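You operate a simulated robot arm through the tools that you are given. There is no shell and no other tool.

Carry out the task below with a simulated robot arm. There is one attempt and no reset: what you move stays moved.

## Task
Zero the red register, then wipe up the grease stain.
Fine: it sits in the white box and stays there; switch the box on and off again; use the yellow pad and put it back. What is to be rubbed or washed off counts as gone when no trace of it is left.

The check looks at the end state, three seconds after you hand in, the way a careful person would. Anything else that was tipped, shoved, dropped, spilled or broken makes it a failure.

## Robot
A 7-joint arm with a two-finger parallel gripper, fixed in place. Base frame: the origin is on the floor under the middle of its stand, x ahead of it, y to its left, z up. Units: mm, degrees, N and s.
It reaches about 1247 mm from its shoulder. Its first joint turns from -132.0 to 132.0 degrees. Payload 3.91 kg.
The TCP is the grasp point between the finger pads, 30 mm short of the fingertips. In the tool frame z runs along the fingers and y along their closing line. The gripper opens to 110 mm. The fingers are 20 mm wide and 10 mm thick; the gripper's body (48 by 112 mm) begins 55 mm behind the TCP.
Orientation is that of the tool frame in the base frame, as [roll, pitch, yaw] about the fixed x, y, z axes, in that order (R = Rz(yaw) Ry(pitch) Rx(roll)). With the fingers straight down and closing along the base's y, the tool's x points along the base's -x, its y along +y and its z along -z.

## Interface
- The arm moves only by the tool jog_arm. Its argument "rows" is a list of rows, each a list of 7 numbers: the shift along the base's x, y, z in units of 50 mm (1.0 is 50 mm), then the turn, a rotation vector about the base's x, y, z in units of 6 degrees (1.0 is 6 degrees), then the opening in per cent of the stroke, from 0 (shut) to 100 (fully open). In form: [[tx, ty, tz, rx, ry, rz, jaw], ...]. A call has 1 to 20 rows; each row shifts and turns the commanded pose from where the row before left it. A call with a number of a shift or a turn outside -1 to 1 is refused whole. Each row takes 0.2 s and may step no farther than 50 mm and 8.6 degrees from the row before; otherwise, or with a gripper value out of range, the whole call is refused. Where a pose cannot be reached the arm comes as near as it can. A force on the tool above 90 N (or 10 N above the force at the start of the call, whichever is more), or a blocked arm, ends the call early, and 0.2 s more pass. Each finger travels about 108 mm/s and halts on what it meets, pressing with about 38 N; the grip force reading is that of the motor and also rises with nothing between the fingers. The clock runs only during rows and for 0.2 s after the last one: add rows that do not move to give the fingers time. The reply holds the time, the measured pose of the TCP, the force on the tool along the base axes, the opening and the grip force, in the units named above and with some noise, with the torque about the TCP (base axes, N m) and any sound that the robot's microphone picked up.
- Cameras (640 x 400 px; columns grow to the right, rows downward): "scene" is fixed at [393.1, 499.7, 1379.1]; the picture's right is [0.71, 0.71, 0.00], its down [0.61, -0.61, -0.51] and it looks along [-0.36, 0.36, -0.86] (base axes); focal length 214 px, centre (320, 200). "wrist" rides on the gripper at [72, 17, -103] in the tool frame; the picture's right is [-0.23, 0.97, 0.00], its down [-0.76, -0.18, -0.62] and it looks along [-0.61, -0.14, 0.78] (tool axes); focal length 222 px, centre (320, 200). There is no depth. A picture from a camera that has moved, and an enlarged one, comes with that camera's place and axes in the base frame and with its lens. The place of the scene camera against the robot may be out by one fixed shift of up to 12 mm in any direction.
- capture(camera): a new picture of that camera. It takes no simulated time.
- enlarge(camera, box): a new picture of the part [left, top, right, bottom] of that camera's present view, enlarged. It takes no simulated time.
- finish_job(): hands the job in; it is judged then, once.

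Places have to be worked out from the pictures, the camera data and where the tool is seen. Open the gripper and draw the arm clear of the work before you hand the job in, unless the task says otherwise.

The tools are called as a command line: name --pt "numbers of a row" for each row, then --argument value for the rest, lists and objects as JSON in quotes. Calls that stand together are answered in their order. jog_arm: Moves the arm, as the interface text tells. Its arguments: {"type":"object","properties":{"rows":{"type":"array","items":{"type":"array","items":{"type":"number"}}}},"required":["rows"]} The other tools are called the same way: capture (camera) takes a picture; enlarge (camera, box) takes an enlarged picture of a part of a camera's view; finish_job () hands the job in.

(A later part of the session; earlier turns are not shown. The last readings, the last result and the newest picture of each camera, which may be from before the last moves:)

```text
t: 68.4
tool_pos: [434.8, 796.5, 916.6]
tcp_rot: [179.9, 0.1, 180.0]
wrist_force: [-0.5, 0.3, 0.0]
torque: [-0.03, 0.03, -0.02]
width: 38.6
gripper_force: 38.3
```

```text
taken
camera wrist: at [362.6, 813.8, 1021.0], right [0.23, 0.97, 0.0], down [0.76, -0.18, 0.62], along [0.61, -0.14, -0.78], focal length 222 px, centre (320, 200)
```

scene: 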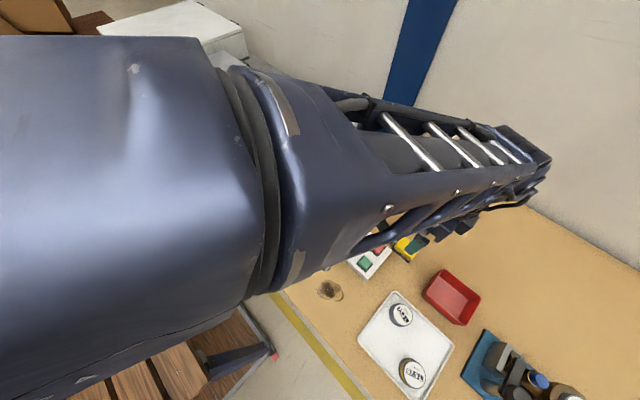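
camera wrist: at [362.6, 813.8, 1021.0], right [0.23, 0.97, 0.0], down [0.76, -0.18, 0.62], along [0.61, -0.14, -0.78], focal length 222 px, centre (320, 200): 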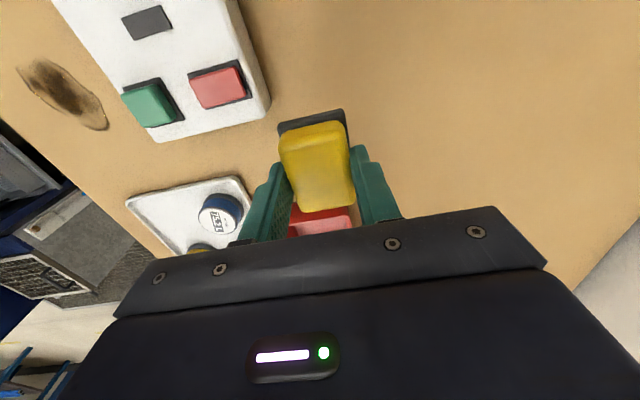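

Pad (with its dark base) is held at a safe height. I carry it slowly across the box toward the stain.

jog_arm --pt "-0.02 -0.06 0 0 0 0 0" --pt "-0.03 -0.09 0 0 0 0 0" --pt "-0.04 -0.12 0 0 0 0 0" --pt "-0.04 -0.12 0 0 0 0 0" --pt "-0.04 -0.12 0 0 0 0 0" --pt "-0.04 -0.12 0 0 0 0 0" --pt "-0.04 -0.12 0 0 0 0 0" --pt "-0.04 -0.12 0 0 0 0 0" --pt "-0.04 -0.12 0 0 0 0 0" --pt "-0.04 -0.12 0 0 0 0 0" --pt "-0.04 -0.12 0 0 0 0 0" --pt "-0.04 -0.12 0 0 0 0 0" --pt "-0.04 -0.12 0 0 0 0 0" --pt "-0.04 -0.12 0 0 0 0 0" --pt "-0.04 -0.12 0 0 0 0 0" --pt "-0.04 -0.12 0 0 0 0 0" --pt "-0.04 -0.12 0 0 0 0 0" --pt "-0.04 -0.12 0 0 0 0 0" --pt "-0.03 -0.09 0 0 0 0 0" --pt "-0.02 -0.06 0 0 0 0 0"

jog_arm --pt "-0.02 -0.06 0 0 0 0 0" --pt "-0.03 -0.09 0 0 0 0 0" --pt "-0.04 -0.12 0 0 0 0 0" --pt "-0.04 -0.12 0 0 0 0 0" --pt "-0.04 -0.12 0 0 0 0 0" --pt "-0.04 -0.12 0 0 0 0 0" --pt "-0.04 -0.12 0 0 0 0 0" --pt "-0.04 -0.12 0 0 0 0 0" --pt "-0.04 -0.12 0 0 0 0 0" --pt "-0.04 -0.12 0 0 0 0 0" --pt "-0.04 -0.12 0 0 0 0 0" --pt "-0.04 -0.12 0 0 0 0 0" --pt "-0.04 -0.12 0 0 0 0 0" --pt "-0.04 -0.12 0 0 0 0 0" --pt "-0.04 -0.12 0 0 0 0 0" --pt "-0.04 -0.12 0 0 0 0 0" --pt "-0.04 -0.12 0 0 0 0 0" --pt "-0.04 -0.12 0 0 0 0 0" --pt "-0.03 -0.09 0 0 0 0 0" --pt "-0.02 -0.06 0 0 0 0 0"

capture --camera "wrist"

capture --camera "scene"

```text
t: 72.6
tool_pos: [398.4, 684.6, 917.2]
tcp_rot: [-180.0, 0.0, -179.9]
wrist_force: [0.4, 0.3, -0.1]
torque: [0.03, 0.01, 0.01]
width: 38.7
gripper_force: 37.9
```

```text
t: 76.8
tool_pos: [361.5, 573.7, 917.4]
tcp_rot: [179.9, 0.1, 180.0]
wrist_force: [0.3, -0.5, -0.5]
torque: [0.0, -0.04, -0.01]
width: 39.0
gripper_force: 37.9
```

```text
taken
camera wrist: at [289.1, 591.2, 1021.1], right [0.23, 0.97, 0.0], down [0.76, -0.18, 0.62], along [0.61, -0.14, -0.78], focal length 222 px, centre (320, 200)
```

wrist: 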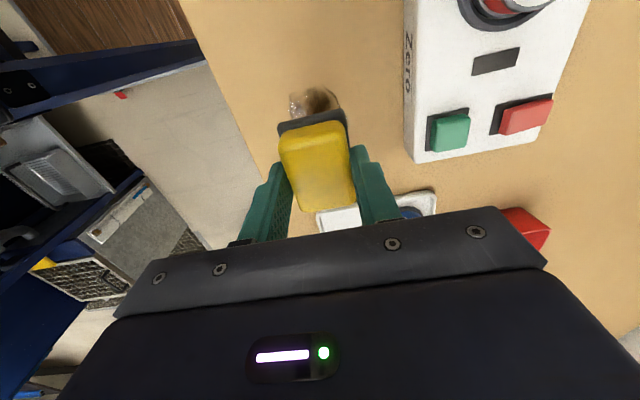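

```text
taken
```

scene: 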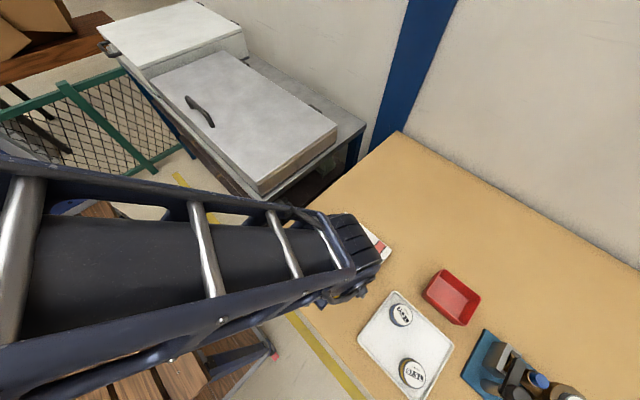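

The pad is right over the stain. I lower it slowly to just above the table.

jog_arm --pt "0 0 -0.05 0 0 0 0" --pt "0 0 -0.09 0 0 0 0" --pt "0 0 -0.12 0 0 0 0" --pt "0 0 -0.12 0 0 0 0" --pt "0 0 -0.12 0 0 0 0" --pt "0 0 -0.12 0 0 0 0" --pt "0 0 -0.12 0 0 0 0" --pt "0 0 -0.12 0 0 0 0" --pt "0 0 -0.12 0 0 0 0" --pt "0 0 -0.12 0 0 0 0" --pt "0 0 -0.12 0 0 0 0" --pt "0 0 -0.09 0 0 0 0" --pt "0 0 -0.05 0 0 0 0" --pt "0 0 0 0 0 0 0"

jog_arm --pt "0 0 -0.03 0 0 0 0" --pt "0 0 -0.02 0 0 0 0" --pt "0 0 0 0 0 0 0"

capture --camera "wrist"

```text
t: 79.8
tool_pos: [360.1, 574.1, 848.2]
tcp_rot: [180.0, 0.0, -180.0]
wrist_force: [-0.2, -0.1, -1.5]
torque: [0.0, -0.02, 0.02]
width: 38.7
gripper_force: 38.0
```

```text
t: 80.6
tool_pos: [360.6, 574.1, 846.5]
tcp_rot: [-180.0, 0.1, -180.0]
wrist_force: [0.1, -0.2, -1.0]
torque: [0.0, -0.05, -0.04]
width: 38.8
gripper_force: 37.9
```

```text
taken
camera wrist: at [288.1, 591.9, 950.2], right [0.23, 0.97, 0.0], down [0.76, -0.18, 0.62], along [0.61, -0.14, -0.78], focal length 222 px, centre (320, 200)
```

wrist: 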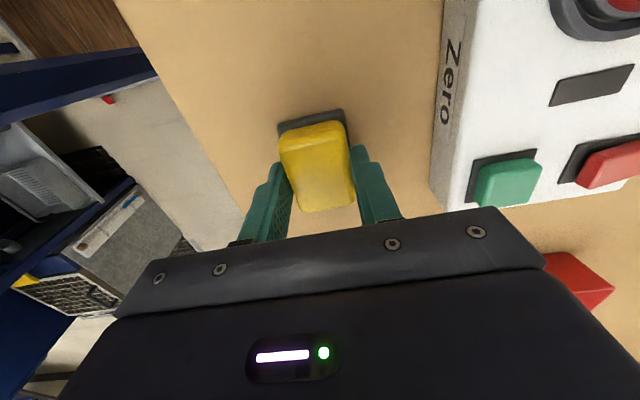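

No contact yet at TCP z≈846. I go down 1 mm at a time until the table is felt.

jog_arm --pt "0 0 -0.02 0 0 0 0" --pt "0 0 -0.02 0 0 0 0" --pt "0 0 0 0 0 0 0"

jog_arm --pt "0 0 -0.02 0 0 0 0" --pt "0 0 0 0 0 0 0"

jog_arm --pt "0 0 -0.02 0 0 0 0" --pt "0 0 0 0 0 0 0"

```text
t: 81.4
tool_pos: [361.2, 574.6, 844.1]
tcp_rot: [-179.9, 0.0, -179.9]
wrist_force: [-0.2, 1.2, -0.3]
torque: [-0.01, -0.01, 0.02]
width: 39.0
gripper_force: 38.1
```

```text
t: 82.0
tool_pos: [359.7, 574.0, 843.5]
tcp_rot: [179.9, -0.1, 180.0]
wrist_force: [0.1, -1.0, -0.6]
torque: [0.04, -0.02, 0.01]
width: 38.7
gripper_force: 37.6
```

```text
t: 82.6
tool_pos: [359.9, 575.2, 842.0]
tcp_rot: [180.0, 0.0, -180.0]
wrist_force: [0.5, -1.4, 3.4]
torque: [-0.1, 0.01, 0.01]
width: 38.9
gripper_force: 38.1
```

Contact felt (3.4 N). One more millimetre for a firmer press.

jog_arm --pt "0 0 -0.02 0 0 0 0" --pt "0 0 0 0 0 0 0"

```text
t: 83.2
tool_pos: [360.9, 575.7, 842.0]
tcp_rot: [180.0, 0.0, -179.9]
wrist_force: [-2.7, 3.7, 12.0]
torque: [0.03, 0.11, 0.0]
width: 38.8
gripper_force: 38.4
```

12 N of pressure: good for wiping. I start with slow strokes along x through the stain's middle.

jog_arm --pt "0.06 0 0 0 0 0 0" --pt "0.12 0 0 0 0 0 0" --pt "0.12 0 0 0 0 0 0" --pt "0.12 0 0 0 0 0 0" --pt "0.12 0 0 0 0 0 0" --pt "0.06 0 0 0 0 0 0" --pt "-0.06 0 0 0 0 0 0" --pt "-0.12 0 0 0 0 0 0" --pt "-0.12 0 0 0 0 0 0" --pt "-0.12 0 0 0 0 0 0" --pt "-0.12 0 0 0 0 0 0" --pt "-0.12 0 0 0 0 0 0" --pt "-0.12 0 0 0 0 0 0" --pt "-0.12 0 0 0 0 0 0" --pt "-0.12 0 0 0 0 0 0" --pt "-0.12 0 0 0 0 0 0" --pt "-0.06 0 0 0 0 0 0"

capture --camera "wrist"

```text
t: 86.8
tool_pos: [331.7, 573.1, 841.5]
tcp_rot: [179.9, 0.0, 180.0]
wrist_force: [5.1, -0.5, 14.1]
torque: [-0.02, -0.12, 0.05]
width: 38.6
gripper_force: 37.5
```

```text
taken
camera wrist: at [259.0, 591.0, 945.4], right [0.23, 0.97, 0.0], down [0.76, -0.18, 0.62], along [0.61, -0.14, -0.78], focal length 222 px, centre (320, 200)
```

wrist: 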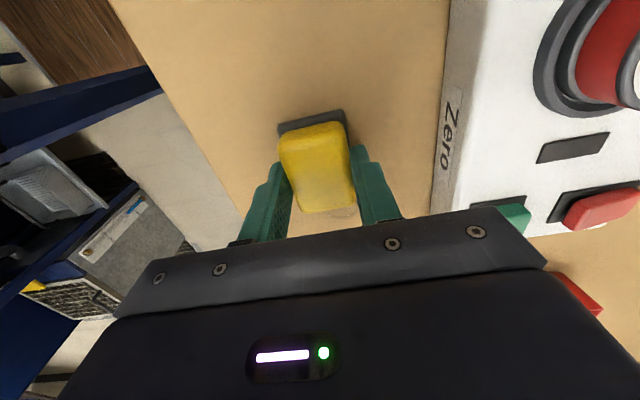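

The pad is holding, pressure steady at 14 N. I continue with the +y lane.

jog_arm --pt "0 0.1 0 0 0 0 0" --pt "0 0.12 0 0 0 0 0" --pt "0 0.1 0 0 0 0 0" --pt "0.1 0 0 0 0 0 0" --pt "0.12 0 0 0 0 0 0" --pt "0.12 0 0 0 0 0 0" --pt "0.12 0 0 0 0 0 0" --pt "0.12 0 0 0 0 0 0" --pt "0.12 0 0 0 0 0 0" --pt "0.12 0 0 0 0 0 0" --pt "0.12 0 0 0 0 0 0" --pt "0.12 0 0 0 0 0 0" --pt "0.12 0 0 0 0 0 0" --pt "0.06 0 0 0 0 0 0" --pt "0 -0.08 0 0 0 0 0" --pt "0 -0.12 0 0 0 0 0" --pt "0 -0.12 0 0 0 0 0" --pt "0 -0.12 0 0 0 0 0" --pt "0 -0.12 0 0 0 0 0" --pt "0 -0.12 0 0 0 0 0"

jog_arm --pt "-0.08 0 0 0 0 0 0" --pt "-0.12 0 0 0 0 0 0" --pt "-0.12 0 0 0 0 0 0" --pt "-0.12 0 0 0 0 0 0" --pt "-0.12 0 0 0 0 0 0" --pt "-0.12 0 0 0 0 0 0" --pt "-0.12 0 0 0 0 0 0" --pt "-0.12 0 0 0 0 0 0" --pt "-0.12 0 0 0 0 0 0" --pt "-0.12 0 0 0 0 0 0" --pt "-0.08 0 0 0 0 0 0" --pt "0 0.1 0 0 0 0 0" --pt "0 0.12 0 0 0 0 0" --pt "0 0.12 0 0 0 0 0"

capture --camera "wrist"

```text
t: 91.0
tool_pos: [392.4, 555.4, 840.8]
tcp_rot: [179.9, 0.0, -180.0]
wrist_force: [0.4, 1.5, 6.0]
torque: [0.03, 0.0, 0.0]
width: 38.4
gripper_force: 37.4
```

```text
t: 94.0
tool_pos: [331.1, 573.2, 841.2]
tcp_rot: [179.9, 0.1, 180.0]
wrist_force: [0.1, 0.3, -0.7]
torque: [0.0, -0.04, -0.01]
width: 38.8
gripper_force: 38.5
```

```text
taken
camera wrist: at [259.0, 590.5, 945.6], right [0.23, 0.97, 0.0], down [0.76, -0.18, 0.62], along [0.61, -0.14, -0.78], focal length 222 px, centre (320, 200)
```

wrist: 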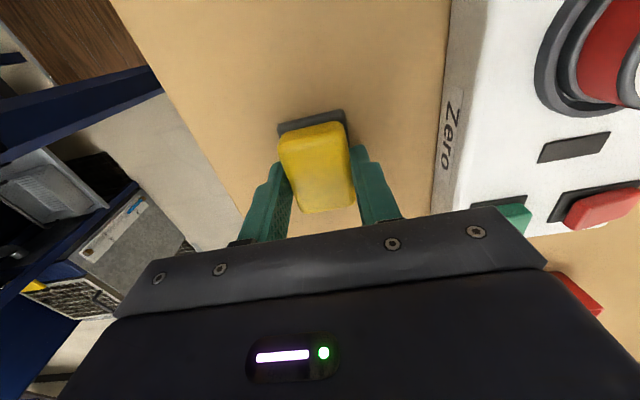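

Contact was lost on the last stroke (force ≈0). I press down again in 1 mm steps to regain about 10 N.

jog_arm --pt "0 0 -0.02 0 0 0 0" --pt "0 0 0 0 0 0 0"

jog_arm --pt "0 0 -0.02 0 0 0 0" --pt "0 0 0 0 0 0 0"

```text
t: 94.6
tool_pos: [331.4, 572.9, 840.8]
tcp_rot: [179.9, 0.0, 179.9]
wrist_force: [-0.3, -3.7, 15.2]
torque: [-0.27, 0.08, -0.02]
width: 38.6
gripper_force: 38.0
```

```text
t: 95.2
tool_pos: [330.8, 572.9, 840.5]
tcp_rot: [179.8, 0.0, -180.0]
wrist_force: [0.7, -3.6, 27.6]
torque: [-0.21, -0.03, -0.03]
width: 38.9
gripper_force: 37.7
```

27 N is firm; I back off half a millimetre and make cross strokes along y over the whole stain area.

jog_arm --pt "0 0 0.01 0 0 0 0" --pt "0 -0.1 0 0 0 0 0" --pt "0 -0.12 0 0 0 0 0" --pt "0 -0.12 0 0 0 0 0" --pt "0.1 -0.06 0 0 0 0 0" --pt "0.12 0 0 0 0 0 0" --pt "0 0.1 0 0 0 0 0" --pt "0 0.12 0 0 0 0 0" --pt "0 0.12 0 0 0 0 0" --pt "0 0.12 0 0 0 0 0" --pt "0 0.12 0 0 0 0 0" --pt "0 0.12 0 0 0 0 0" --pt "0 0.12 0 0 0 0 0" --pt "0 0.06 0 0 0 0 0" --pt "0.1 0 0 0 0 0 0" --pt "0.12 0 0 0 0 0 0" --pt "0.12 0 0 0 0 0 0"

jog_arm --pt "0 -0.1 0 0 0 0 0" --pt "0 -0.12 0 0 0 0 0" --pt "0 -0.12 0 0 0 0 0" --pt "0 -0.12 0 0 0 0 0" --pt "0 -0.12 0 0 0 0 0" --pt "0 -0.12 0 0 0 0 0" --pt "0 -0.12 0 0 0 0 0" --pt "0 -0.06 0 0 0 0 0" --pt "0.1 0 0 0 0 0 0" --pt "0.12 0 0 0 0 0 0" --pt "0.12 0 0 0 0 0 0" --pt "0 0.1 0 0 0 0 0" --pt "0 0.12 0 0 0 0 0" --pt "0 0.12 0 0 0 0 0" --pt "0 0.12 0 0 0 0 0" --pt "0 0.12 0 0 0 0 0" --pt "0 0.12 0 0 0 0 0" --pt "0 0.12 0 0 0 0 0" --pt "0 0.06 0 0 0 0 0"

capture --camera "wrist"

```text
t: 98.8
tool_pos: [359.2, 596.6, 840.0]
tcp_rot: [179.9, 0.0, -179.9]
wrist_force: [-4.6, 0.3, 12.9]
torque: [-0.01, 0.14, 0.0]
width: 38.8
gripper_force: 37.8
```

```text
t: 102.8
tool_pos: [377.0, 597.8, 839.4]
tcp_rot: [179.9, -0.1, -179.9]
wrist_force: [0.5, -1.9, 6.6]
torque: [-0.11, -0.01, 0.0]
width: 38.5
gripper_force: 38.4
```

```text
taken
camera wrist: at [304.2, 615.1, 943.8], right [0.23, 0.97, 0.0], down [0.76, -0.18, 0.62], along [0.61, -0.14, -0.78], focal length 222 px, centre (320, 200)
```

wrist: 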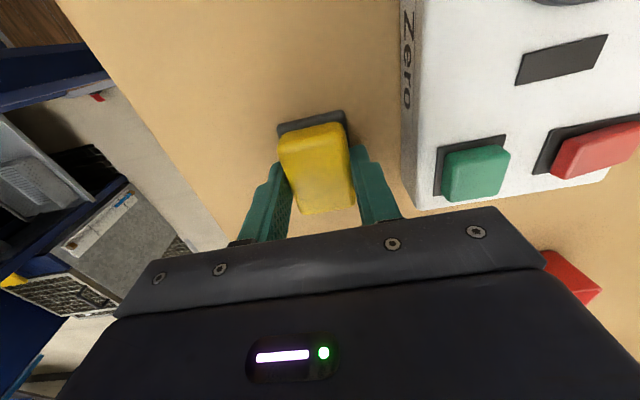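

Pressure remains ~7–13 N and no stain is visible above the pad. I do one more lane at x≈395, then lift to inspect.

jog_arm --pt "0.1 0 -0.01 0 0 0 0" --pt "0.12 0 0 0 0 0 0" --pt "0.12 0 0 0 0 0 0" --pt "0 -0.1 0 0 0 0 0" --pt "0 -0.12 0 0 0 0 0" --pt "0 -0.12 0 0 0 0 0" --pt "0 -0.12 0 0 0 0 0" --pt "0 -0.12 0 0 0 0 0" --pt "0 -0.12 0 0 0 0 0" --pt "0 -0.12 0 0 0 0 0" --pt "0 -0.1 0 0 0 0 0" --pt "-0.1 0 0 0 0 0 0" --pt "-0.12 0 0 0 0 0 0" --pt "-0.12 0 0 0 0 0 0" --pt "-0.12 0 0 0 0 0 0" --pt "-0.12 0.06 0 0 0 0 0" --pt "-0.1 0.12 0 0 0 0 0" --pt "0 0.12 0 0 0 0 0"

jog_arm --pt "0 0 0.05 0 0 0 0" --pt "0 0 0.08 0 0 0 0" --pt "0 0 0.1 0 0 0 0" --pt "0.08 0 0.1 0 0 0 0" --pt "0.1 0 0.1 0 0 0 0" --pt "0.12 0 0.1 0 0 0 0" --pt "0.12 0 0.1 0 0 0 0" --pt "0.12 0 0.1 0 0 0 0" --pt "0.12 0 0.1 0 0 0 0" --pt "0.12 0 0.1 0 0 0 0" --pt "0.12 0 0.1 0 0 0 0" --pt "0.12 0 0.1 0 0 0 0" --pt "0.12 0 0.1 0 0 0 0" --pt "0.12 0 0.08 0 0 0 0" --pt "0.12 0 0.05 0 0 0 0" --pt "0.1 0 0 0 0 0 0" --pt "0.06 0 0 0 0 0 0" --pt "0 0 0 0 0 0 0"

capture --camera "wrist"

```text
t: 106.6
tool_pos: [358.1, 565.9, 839.6]
tcp_rot: [179.9, 0.0, -180.0]
wrist_force: [-2.0, -12.9, 33.1]
torque: [-0.48, -0.02, -0.04]
width: 38.9
gripper_force: 38.4
```

```text
t: 110.4
tool_pos: [436.9, 567.3, 905.8]
tcp_rot: [180.0, 0.0, -179.9]
wrist_force: [-0.3, 0.6, -0.9]
torque: [-0.03, -0.01, 0.03]
width: 38.6
gripper_force: 37.8
```

```text
taken
camera wrist: at [363.7, 583.9, 1010.9], right [0.23, 0.97, 0.0], down [0.76, -0.18, 0.62], along [0.61, -0.14, -0.78], focal length 222 px, centre (320, 200)
```

wrist: 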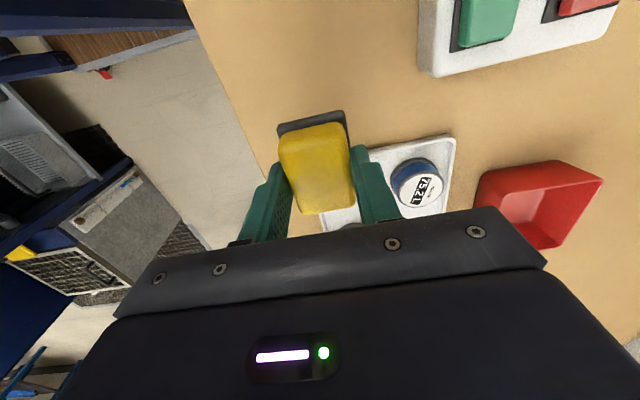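

The pad is still in hand and the table around the stain looks bare. I zoom in with both cameras to look for traces.

enlarge --camera "wrist" --box '[220, 0, 420, 120]'

enlarge --camera "scene" --box '[300, 260, 380, 310]'

```text
3.20 times, centred on (320, 60) of wrist
camera zoom: at [363.7, 583.9, 1010.9], right [0.23, 0.97, 0.0], down [0.76, -0.18, 0.62], along [0.61, -0.14, -0.78], focal length 711 px, centre (320, 648)
```

zoom: 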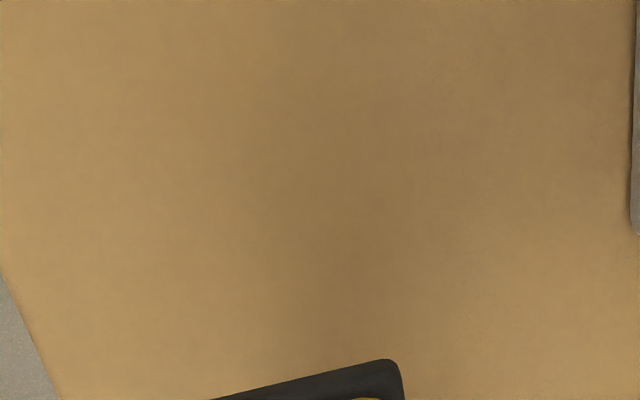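

```text
8.00 times, centred on (340, 285) of scene
camera zoom: at [393.1, 499.7, 1379.1], right [0.71, 0.71, 0.0], down [0.61, -0.61, -0.51], along [-0.36, 0.36, -0.86], focal length 1716 px, centre (160, -480)
```

zoom: 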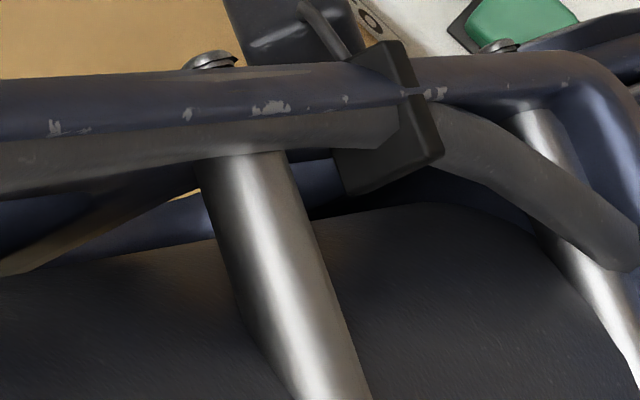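

The visible part (x>351) is clean; I shift back 40 mm in x to see the rest of the stain area too.

jog_arm --pt "-0.06 0 0 0 0 0 0" --pt "-0.1 0 0.02 0 0 0 0" --pt "-0.12 0 0.04 0 0 0 0" --pt "-0.12 0 0.04 0 0 0 0" --pt "-0.12 0 0.04 0 0 0 0" --pt "-0.12 0 0.02 0 0 0 0" --pt "-0.08 0 0 0 0 0 0" --pt "0 0 0 0 0 0 0"

enlarge --camera "wrist" --box '[220, 0, 420, 120]'

enlarge --camera "wrist" --box '[250, 0, 378, 80]'

```text
t: 112.2
tool_pos: [401.1, 565.3, 915.0]
tcp_rot: [180.0, 0.0, 180.0]
wrist_force: [-0.2, -0.5, -0.9]
torque: [-0.02, -0.01, 0.02]
width: 38.5
gripper_force: 37.8
```

```text
3.20 times, centred on (320, 60) of wrist
camera zoom: at [328.6, 583.7, 1019.5], right [0.23, 0.97, 0.0], down [0.76, -0.18, 0.62], along [0.61, -0.14, -0.78], focal length 711 px, centre (320, 648)
```

zoom: 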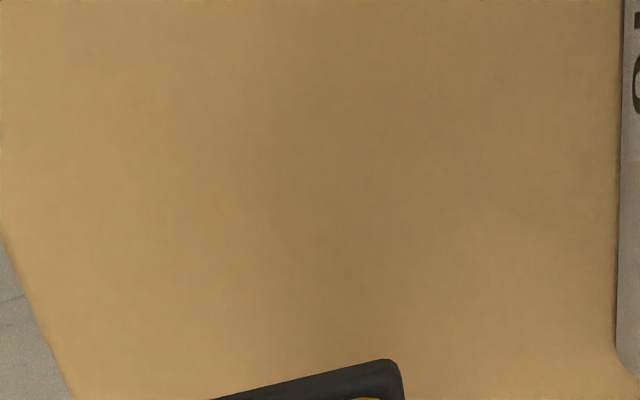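

```text
5.00 times, centred on (314, 40) of wrist
camera zoom: at [328.6, 583.7, 1019.5], right [0.23, 0.97, 0.0], down [0.76, -0.18, 0.62], along [0.61, -0.14, -0.78], focal length 1111 px, centre (350, 1000)
```

zoom: 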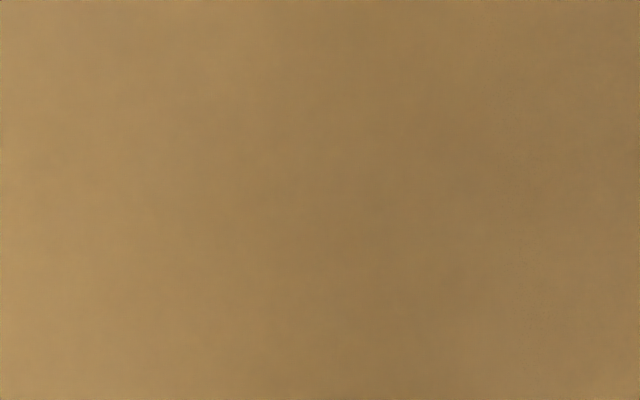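

The faint dark area moves with the arm, so it is only shadow; the table looks clean. I check how the pad sits in the grip now compared with before.

enlarge --camera "wrist" --box '[220, 60, 420, 220]'

```text
2.50 times, centred on (320, 140) of wrist
camera zoom: at [328.6, 583.7, 1019.5], right [0.23, 0.97, 0.0], down [0.76, -0.18, 0.62], along [0.61, -0.14, -0.78], focal length 555 px, centre (320, 350)
```

zoom: 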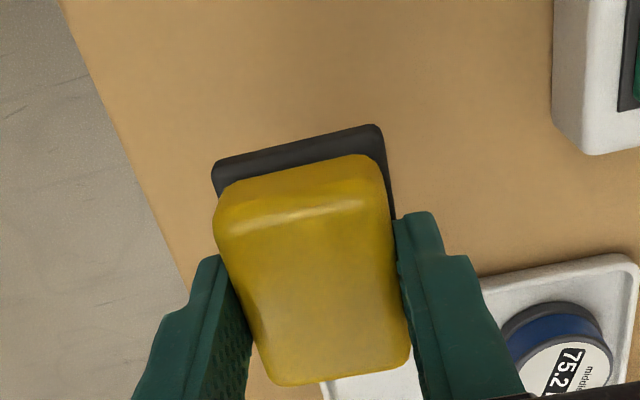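

The pad only rose ~2–3 mm in the grip, otherwise unchanged. I carry it slowly back over to its original place.

jog_arm --pt "0.01 0.06 0 0 0 0 0" --pt "0.014 0.09 0 0 0 0 0" --pt "0.018 0.125 0 0 0 0 0" --pt "0.018 0.125 0 0 0 0 0" --pt "0.018 0.125 0 0 0 0 0" --pt "0.018 0.125 0 0 0 0 0" --pt "0.018 0.125 0 0 0 0 0" --pt "0.018 0.125 0 0 0 0 0" --pt "0.018 0.125 0 0 0 0 0" --pt "0.018 0.125 0 0 0 0 0" --pt "0.018 0.125 0 0 0 0 0" --pt "0.018 0.125 0 0 0 0 0" --pt "0.018 0.125 0 0 0 0 0" --pt "0.018 0.125 0 0 0 0 0" --pt "0.018 0.125 0 0 0 0 0" --pt "0.018 0.125 0 0 0 0 0" --pt "0.018 0.125 0 0 0 0 0" --pt "0.018 0.125 0 0 0 0 0" --pt "0.014 0.09 0 0 0 0 0" --pt "0.01 0.06 0 0 0 0 0"

jog_arm --pt "0.01 0.06 0 0 0 0 0" --pt "0.014 0.09 0 0 0 0 0" --pt "0.018 0.125 0 0 0 0 0" --pt "0.018 0.125 0 0 0 0 0" --pt "0.018 0.125 0 0 0 0 0" --pt "0.018 0.125 0 0 0 0 0" --pt "0.018 0.125 0 0 0 0 0" --pt "0.018 0.125 0 0 0 0 0" --pt "0.018 0.125 0 0 0 0 0" --pt "0.018 0.125 0 0 0 0 0" --pt "0.018 0.125 0 0 0 0 0" --pt "0.018 0.125 0 0 0 0 0" --pt "0.018 0.125 0 0 0 0 0" --pt "0.018 0.125 0 0 0 0 0" --pt "0.018 0.125 0 0 0 0 0" --pt "0.018 0.125 0 0 0 0 0" --pt "0.018 0.125 0 0 0 0 0" --pt "0.018 0.125 0 0 0 0 0" --pt "0.014 0.09 0 0 0 0 0" --pt "0.01 0.06 0 0 0 0 0"

capture --camera "wrist"

capture --camera "scene"

enlarge --camera "scene" --box '[300, 260, 380, 310]'

```text
t: 116.4
tool_pos: [417.0, 679.4, 913.8]
tcp_rot: [180.0, -0.1, -179.9]
wrist_force: [-0.8, 0.3, -1.2]
torque: [0.04, 0.03, -0.03]
width: 39.0
gripper_force: 37.8
```

```text
t: 120.6
tool_pos: [434.6, 793.9, 914.6]
tcp_rot: [179.9, 0.1, 179.9]
wrist_force: [0.3, 0.0, -0.7]
torque: [-0.01, -0.01, -0.05]
width: 38.9
gripper_force: 37.6
```

```text
taken
camera wrist: at [361.8, 812.4, 1019.2], right [0.23, 0.97, 0.0], down [0.76, -0.18, 0.62], along [0.61, -0.14, -0.78], focal length 222 px, centre (320, 200)
```

wrist: 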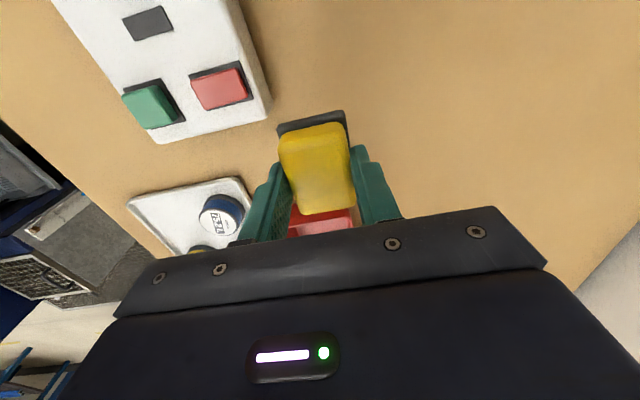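

```text
taken
```

scene: 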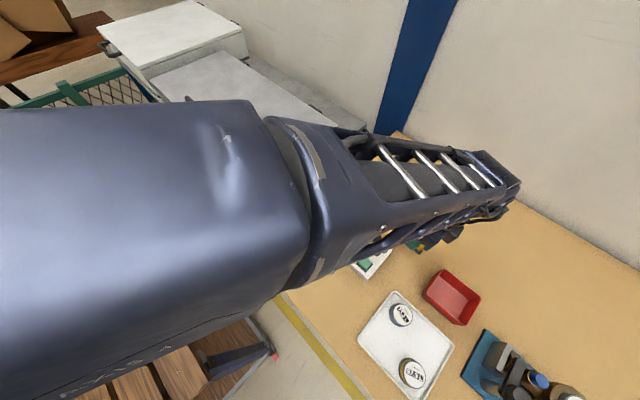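

```text
8.00 times, centred on (340, 285) of scene
camera zoom: at [393.1, 499.7, 1379.1], right [0.71, 0.71, 0.0], down [0.61, -0.61, -0.51], along [-0.36, 0.36, -0.86], focal length 1716 px, centre (160, -480)
```

zoom: 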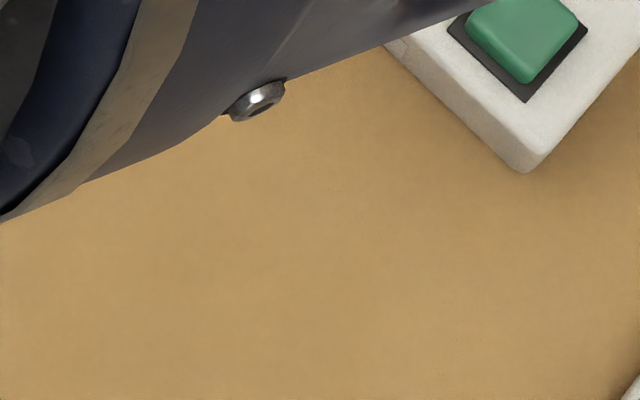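

Scene view confirms the stain spot is clean. I correct 1 mm in x and 1.6 mm in y to match the original spot and lower the pad slowly.

jog_arm --pt "0.024 0.032 -0.05 0 0 0 0" --pt "0 0 -0.09 0 0 0 0" --pt "0 0 -0.12 0 0 0 0" --pt "0 0 -0.12 0 0 0 0" --pt "0 0 -0.12 0 0 0 0" --pt "0 0 -0.12 0 0 0 0" --pt "0 0 -0.12 0 0 0 0" --pt "0 0 -0.12 0 0 0 0" --pt "0 0 -0.12 0 0 0 0" --pt "0 0 -0.12 0 0 0 0" --pt "0 0 -0.12 0 0 0 0" --pt "0 0 -0.08 0 0 0 0" --pt "0 0 -0.05 0 0 0 0" --pt "0 0 0 0 0 0 0"

capture --camera "wrist"

```text
t: 123.6
tool_pos: [435.5, 795.7, 847.9]
tcp_rot: [-179.9, 0.1, -179.9]
wrist_force: [-0.6, -0.3, -0.7]
torque: [-0.03, -0.02, -0.01]
width: 38.5
gripper_force: 38.1
```

```text
taken
camera wrist: at [363.2, 814.3, 951.5], right [0.23, 0.97, 0.0], down [0.76, -0.18, 0.62], along [0.61, -0.14, -0.78], focal length 222 px, centre (320, 200)
```

wrist: 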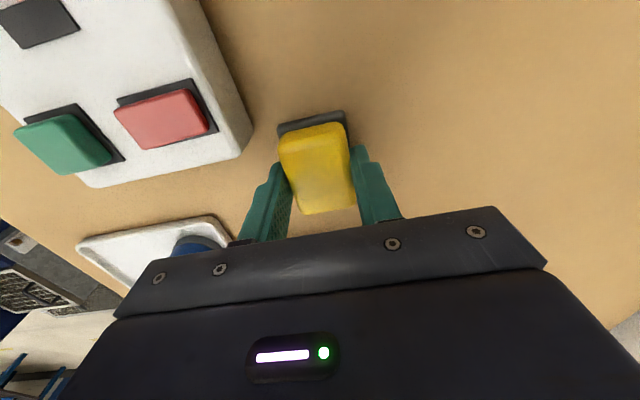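

Camera pose matches the original grasp spot within a millimetre. I lower until the table is felt.

jog_arm --pt "0 0 -0.04 0 0 0 0" --pt "0 0 -0.04 0 0 0 0" --pt "0 0 -0.02 0 0 0 0" --pt "0 0 0 0 0 0 0"

jog_arm --pt "0 0 -0.02 0 0 0 0" --pt "0 0 0 0 0 0 0"

jog_arm --pt "0 0 -0.02 0 0 0 0" --pt "0 0 0 0 0 0 0"

```text
t: 124.6
tool_pos: [434.8, 796.4, 842.9]
tcp_rot: [179.9, 0.0, -179.9]
wrist_force: [-0.5, 0.4, 0.0]
torque: [0.0, -0.01, 0.01]
width: 38.9
gripper_force: 37.5
```

```text
t: 125.2
tool_pos: [436.1, 796.7, 840.9]
tcp_rot: [179.9, 0.0, 180.0]
wrist_force: [-0.2, 0.0, 0.2]
torque: [0.01, 0.01, -0.03]
width: 38.8
gripper_force: 37.5
```

```text
t: 125.8
tool_pos: [434.7, 795.4, 840.5]
tcp_rot: [179.9, 0.0, 179.9]
wrist_force: [0.3, -0.6, -0.8]
torque: [0.0, -0.02, -0.04]
width: 38.5
gripper_force: 38.0
```

Still no contact at ≈840.5; I continue 1 mm at a time.

jog_arm --pt "0 0 -0.02 0 0 0 0" --pt "0 0 0 0 0 0 0"

jog_arm --pt "0 0 -0.01 0 0 0 0" --pt "0 0 0 0 0 0 0"

```text
t: 126.4
tool_pos: [435.0, 796.6, 840.7]
tcp_rot: [179.9, 0.0, 180.0]
wrist_force: [-0.3, 0.2, -0.2]
torque: [0.01, 0.0, 0.02]
width: 39.0
gripper_force: 37.9
```

```text
t: 127.0
tool_pos: [436.9, 796.2, 840.0]
tcp_rot: [179.9, 0.0, -179.9]
wrist_force: [-0.6, -1.1, 6.5]
torque: [-0.11, 0.05, 0.03]
width: 38.6
gripper_force: 37.4
```

Table contact (6.5 N). I open the gripper gradually, then rise straight up.

jog_arm --pt "0 0 0.01 0 0 0 0" --pt "0 0 0 0 0 0 38" --pt "0 0 0 0 0 0 45" --pt "0 0 0 0 0 0 55" --pt "0 0 0 0 0 0 64" --pt "0 0 0 0 0 0 64"

jog_arm --pt "0 0 0.1 0 0 0 64" --pt "0 0 0.3 0 0 0 64" --pt "0 0 0.5 0 0 0 64" --pt "0 0 0.7 0 0 0 64" --pt "0 0 0.8 0 0 0 64" --pt "0 0 0 0 0 0 64"

capture --camera "wrist"

```text
t: 128.4
tool_pos: [435.5, 797.0, 839.4]
tcp_rot: [-180.0, 0.0, 180.0]
wrist_force: [0.0, 0.1, -0.4]
torque: [-0.01, -0.03, -0.03]
width: 70.2
gripper_force: 0.1
```

```text
t: 129.8
tool_pos: [435.1, 796.9, 960.1]
tcp_rot: [-180.0, 0.1, -179.9]
wrist_force: [-0.1, 0.7, -1.0]
torque: [-0.02, -0.01, 0.02]
width: 70.6
gripper_force: 0.1
```

```text
taken
camera wrist: at [361.7, 814.2, 1063.9], right [0.23, 0.97, 0.0], down [0.76, -0.18, 0.62], along [0.61, -0.14, -0.78], focal length 222 px, centre (320, 200)
```

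wrist: 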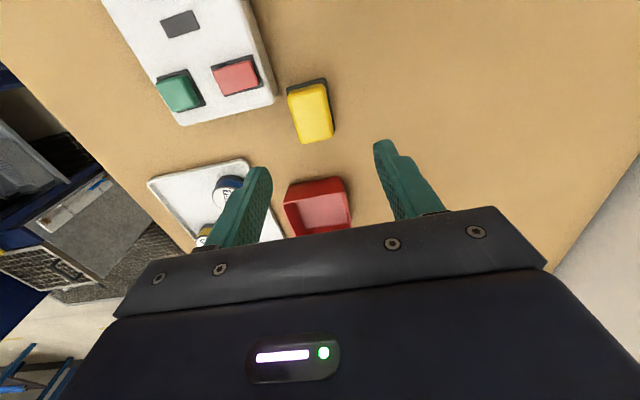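

The pad stands where it was, perhaps a few mm off; I enlarge the same window as before to compare exactly.

enlarge --camera "wrist" --box '[270, 50, 400, 170]'

enlarge --camera "scene" --box '[310, 200, 430, 285]'

```text
3.33 times, centred on (335, 110) of wrist
camera zoom: at [361.7, 814.2, 1063.9], right [0.23, 0.97, 0.0], down [0.76, -0.18, 0.62], along [0.61, -0.14, -0.78], focal length 740 px, centre (270, 500)
```

zoom: 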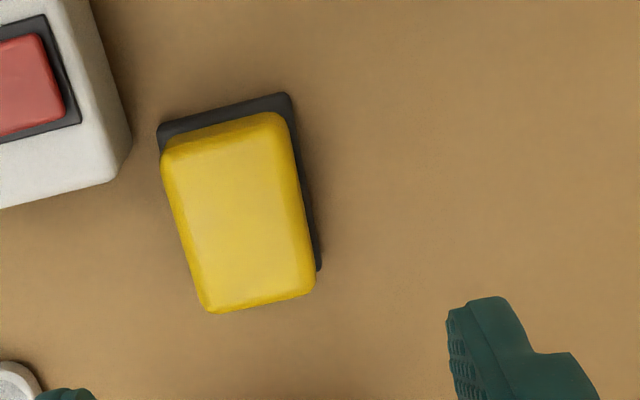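

```text
4.71 times, centred on (370, 242) of scene
camera zoom: at [393.1, 499.7, 1379.1], right [0.71, 0.71, 0.0], down [0.61, -0.61, -0.51], along [-0.36, 0.36, -0.86], focal length 1009 px, centre (85, 0)
```

zoom: 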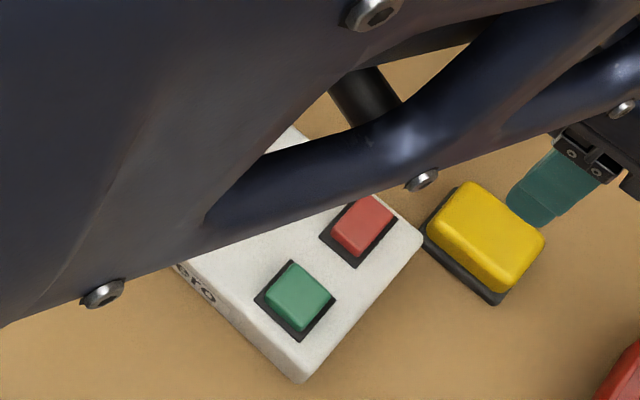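

The pad ended ≈7.5 mm toward -y from its original spot (dragged on release). I'll nudge it back with closed fingers pushing in +y; first I move to the free gap on its -y side at height.

jog_arm --pt "0 -0.35 0 0 0 0 40" --pt "0 -0.35 0 0 0 0 10" --pt "0.01 -0.28 0 0 0 0 0" --pt "0 0 0 0 0 0 0" --pt "0 0 -0.8 0 0 0 0" --pt "0 0 -0.6 0 0 0 0" --pt "0 0 0 0 0 0 0"

capture --camera "wrist"

enlarge --camera "wrist" --box '[240, 60, 440, 185]'

```text
t: 131.4
tool_pos: [437.3, 748.5, 890.4]
tcp_rot: [179.9, 0.0, -180.0]
wrist_force: [0.4, 0.4, 0.6]
torque: [0.03, -0.02, -0.01]
width: 0.0
gripper_force: 38.2
```

```text
taken
camera wrist: at [364.5, 764.8, 993.2], right [0.23, 0.97, 0.0], down [0.76, -0.18, 0.62], along [0.61, -0.14, -0.78], focal length 222 px, centre (320, 200)
```

wrist: 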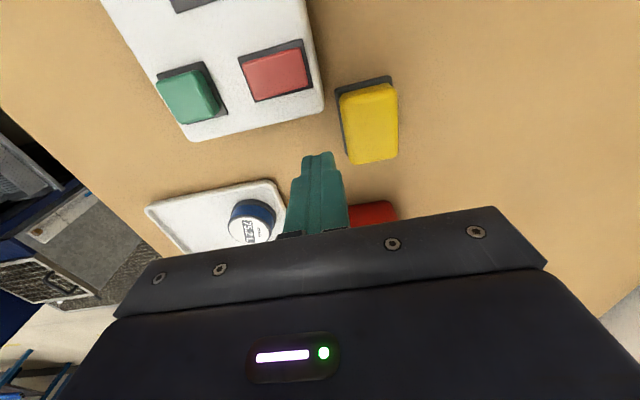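

```text
3.20 times, centred on (340, 122) of wrist
camera zoom: at [364.5, 764.8, 993.2], right [0.23, 0.97, 0.0], down [0.76, -0.18, 0.62], along [0.61, -0.14, -0.78], focal length 711 px, centre (256, 448)
```

zoom: 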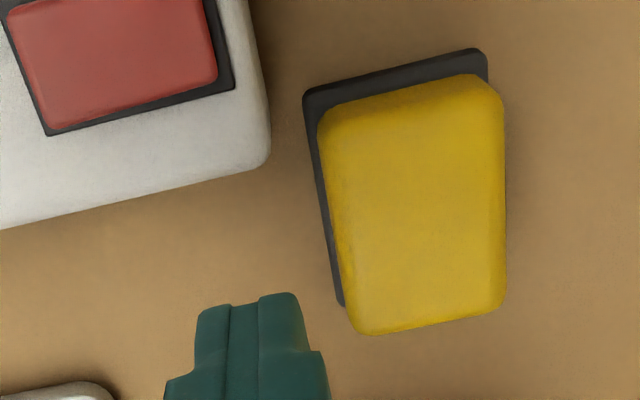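

The pad's -y side is at y≈767 (originally ≈774), still parallel. The closed fingers at y≈748 have ~9 mm of gap; I descend so the tips are at z≈806 beside the slab.

jog_arm --pt "0 0 -0.5 0 0 0 0" --pt "0 0 -0.4 0 0 0 0" --pt "0 0 -0.16 0 0 0 0" --pt "0 0 0 0 0 0 0"

capture --camera "wrist"

```text
t: 132.4
tool_pos: [437.0, 747.5, 834.6]
tcp_rot: [179.9, 0.0, -179.9]
wrist_force: [-0.1, 0.6, 0.3]
torque: [0.0, -0.03, 0.0]
width: 0.1
gripper_force: 36.9
```

```text
taken
camera wrist: at [364.1, 765.5, 939.4], right [0.23, 0.97, 0.0], down [0.76, -0.18, 0.62], along [0.61, -0.14, -0.78], focal length 222 px, centre (320, 200)
```

wrist: 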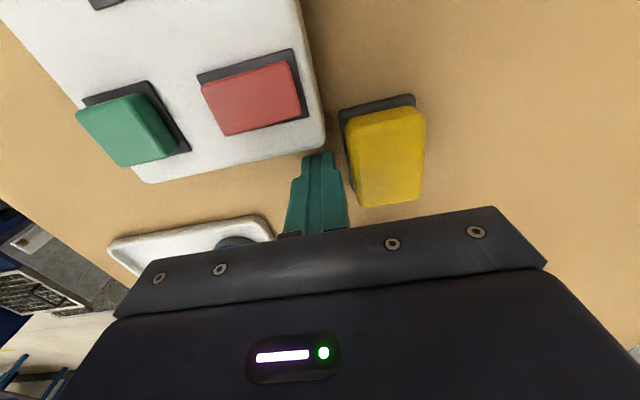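

Tips are at z≈805 beside the pad. I push slowly in +y, first part way.

jog_arm --pt "0 0.04 0 0 0 0 0" --pt "0 0.04 0 0 0 0 0" --pt "0 0.04 0 0 0 0 0" --pt "0 0.03 0 0 0 0 0" --pt "0 0.03 0 0 0 0 0" --pt "0 0.03 0 0 0 0 0" --pt "0 0.03 0 0 0 0 0" --pt "0 0 0 0 0 0 0"

enlarge --camera "wrist" --box '[240, 60, 440, 185]'

```text
t: 134.2
tool_pos: [435.6, 759.2, 837.3]
tcp_rot: [179.9, 0.0, 180.0]
wrist_force: [0.7, 0.8, -0.7]
torque: [0.02, 0.02, 0.01]
width: 0.0
gripper_force: 37.7
```

```text
3.20 times, centred on (340, 122) of wrist
camera zoom: at [364.2, 776.8, 940.7], right [0.23, 0.97, 0.0], down [0.76, -0.18, 0.62], along [0.61, -0.14, -0.78], focal length 711 px, centre (256, 448)
```

zoom: 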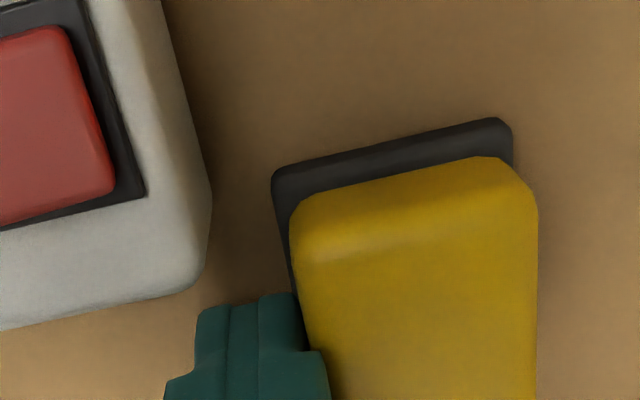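

The pad's side is now at y≈770; I push another 4 mm.

jog_arm --pt "0 0.02 0 0 0 0 0" --pt "0 0.03 0 0 0 0 0" --pt "0 0.03 0 0 0 0 0" --pt "0 0 0 0 0 0 0"

enlarge --camera "wrist" --box '[240, 60, 440, 185]'

```text
t: 135.2
tool_pos: [435.7, 763.9, 836.6]
tcp_rot: [179.9, -0.1, 180.0]
wrist_force: [-1.1, 0.6, 0.0]
torque: [-0.01, 0.0, -0.01]
width: 0.0
gripper_force: 37.4
```

```text
3.20 times, centred on (340, 122) of wrist
camera zoom: at [364.1, 780.9, 940.7], right [0.23, 0.97, 0.0], down [0.76, -0.18, 0.62], along [0.61, -0.14, -0.78], focal length 711 px, centre (256, 448)
```

zoom: 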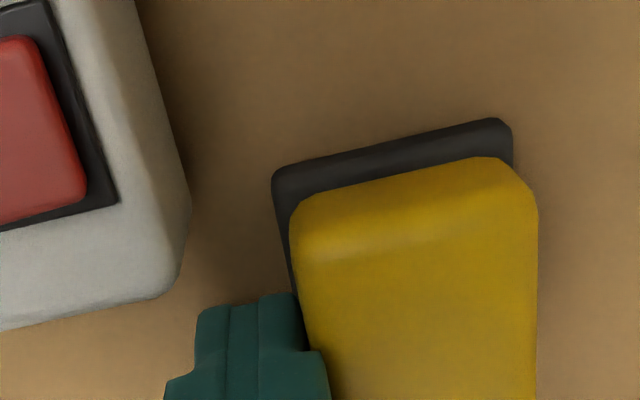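

The pad's side is now at y≈774, as originally. I back off in -y and rise clear, then go to the original viewing pose to compare.

jog_arm --pt "0 -0.06 0 0 0 0 0" --pt "0 -0.1 0 0 0 0 0" --pt "0 0 0.3 0 0 0 0" --pt "0 0 0.7 0 0 0 0" --pt "0 0 0.8 0 0 0 0" --pt "0 0 0.65 0 0 0 0" --pt "0 0.4 0 0 0 0 40" --pt "0 0.4 0 0 0 0 100" --pt "0 0 0 0 0 0 100" --pt "0 0 0 0 0 0 100"

capture --camera "wrist"

enlarge --camera "wrist" --box '[270, 50, 400, 170]'

```text
t: 137.4
tool_pos: [436.7, 796.0, 959.8]
tcp_rot: [-179.9, 0.0, -180.0]
wrist_force: [-0.8, 0.1, 0.1]
torque: [-0.01, -0.03, 0.0]
width: 109.9
gripper_force: 0.1
```

```text
taken
camera wrist: at [363.8, 813.2, 1062.4], right [0.23, 0.97, 0.0], down [0.76, -0.18, 0.62], along [0.61, -0.14, -0.78], focal length 222 px, centre (320, 200)
```

wrist: 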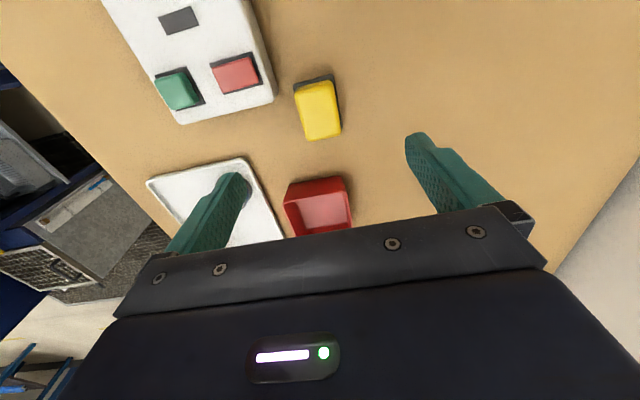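

```text
3.33 times, centred on (335, 110) of wrist
camera zoom: at [363.8, 813.2, 1062.4], right [0.23, 0.97, 0.0], down [0.76, -0.18, 0.62], along [0.61, -0.14, -0.78], focal length 740 px, centre (270, 500)
```

zoom: 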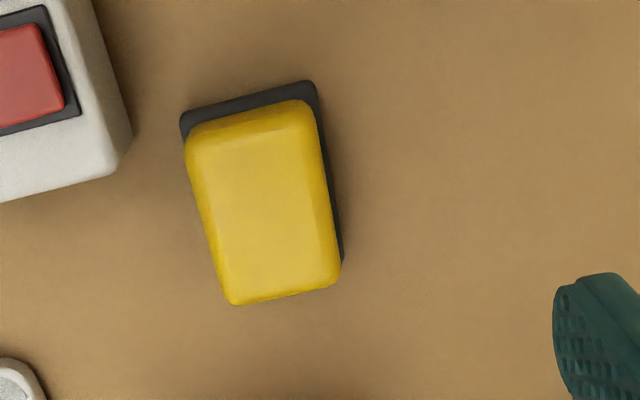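

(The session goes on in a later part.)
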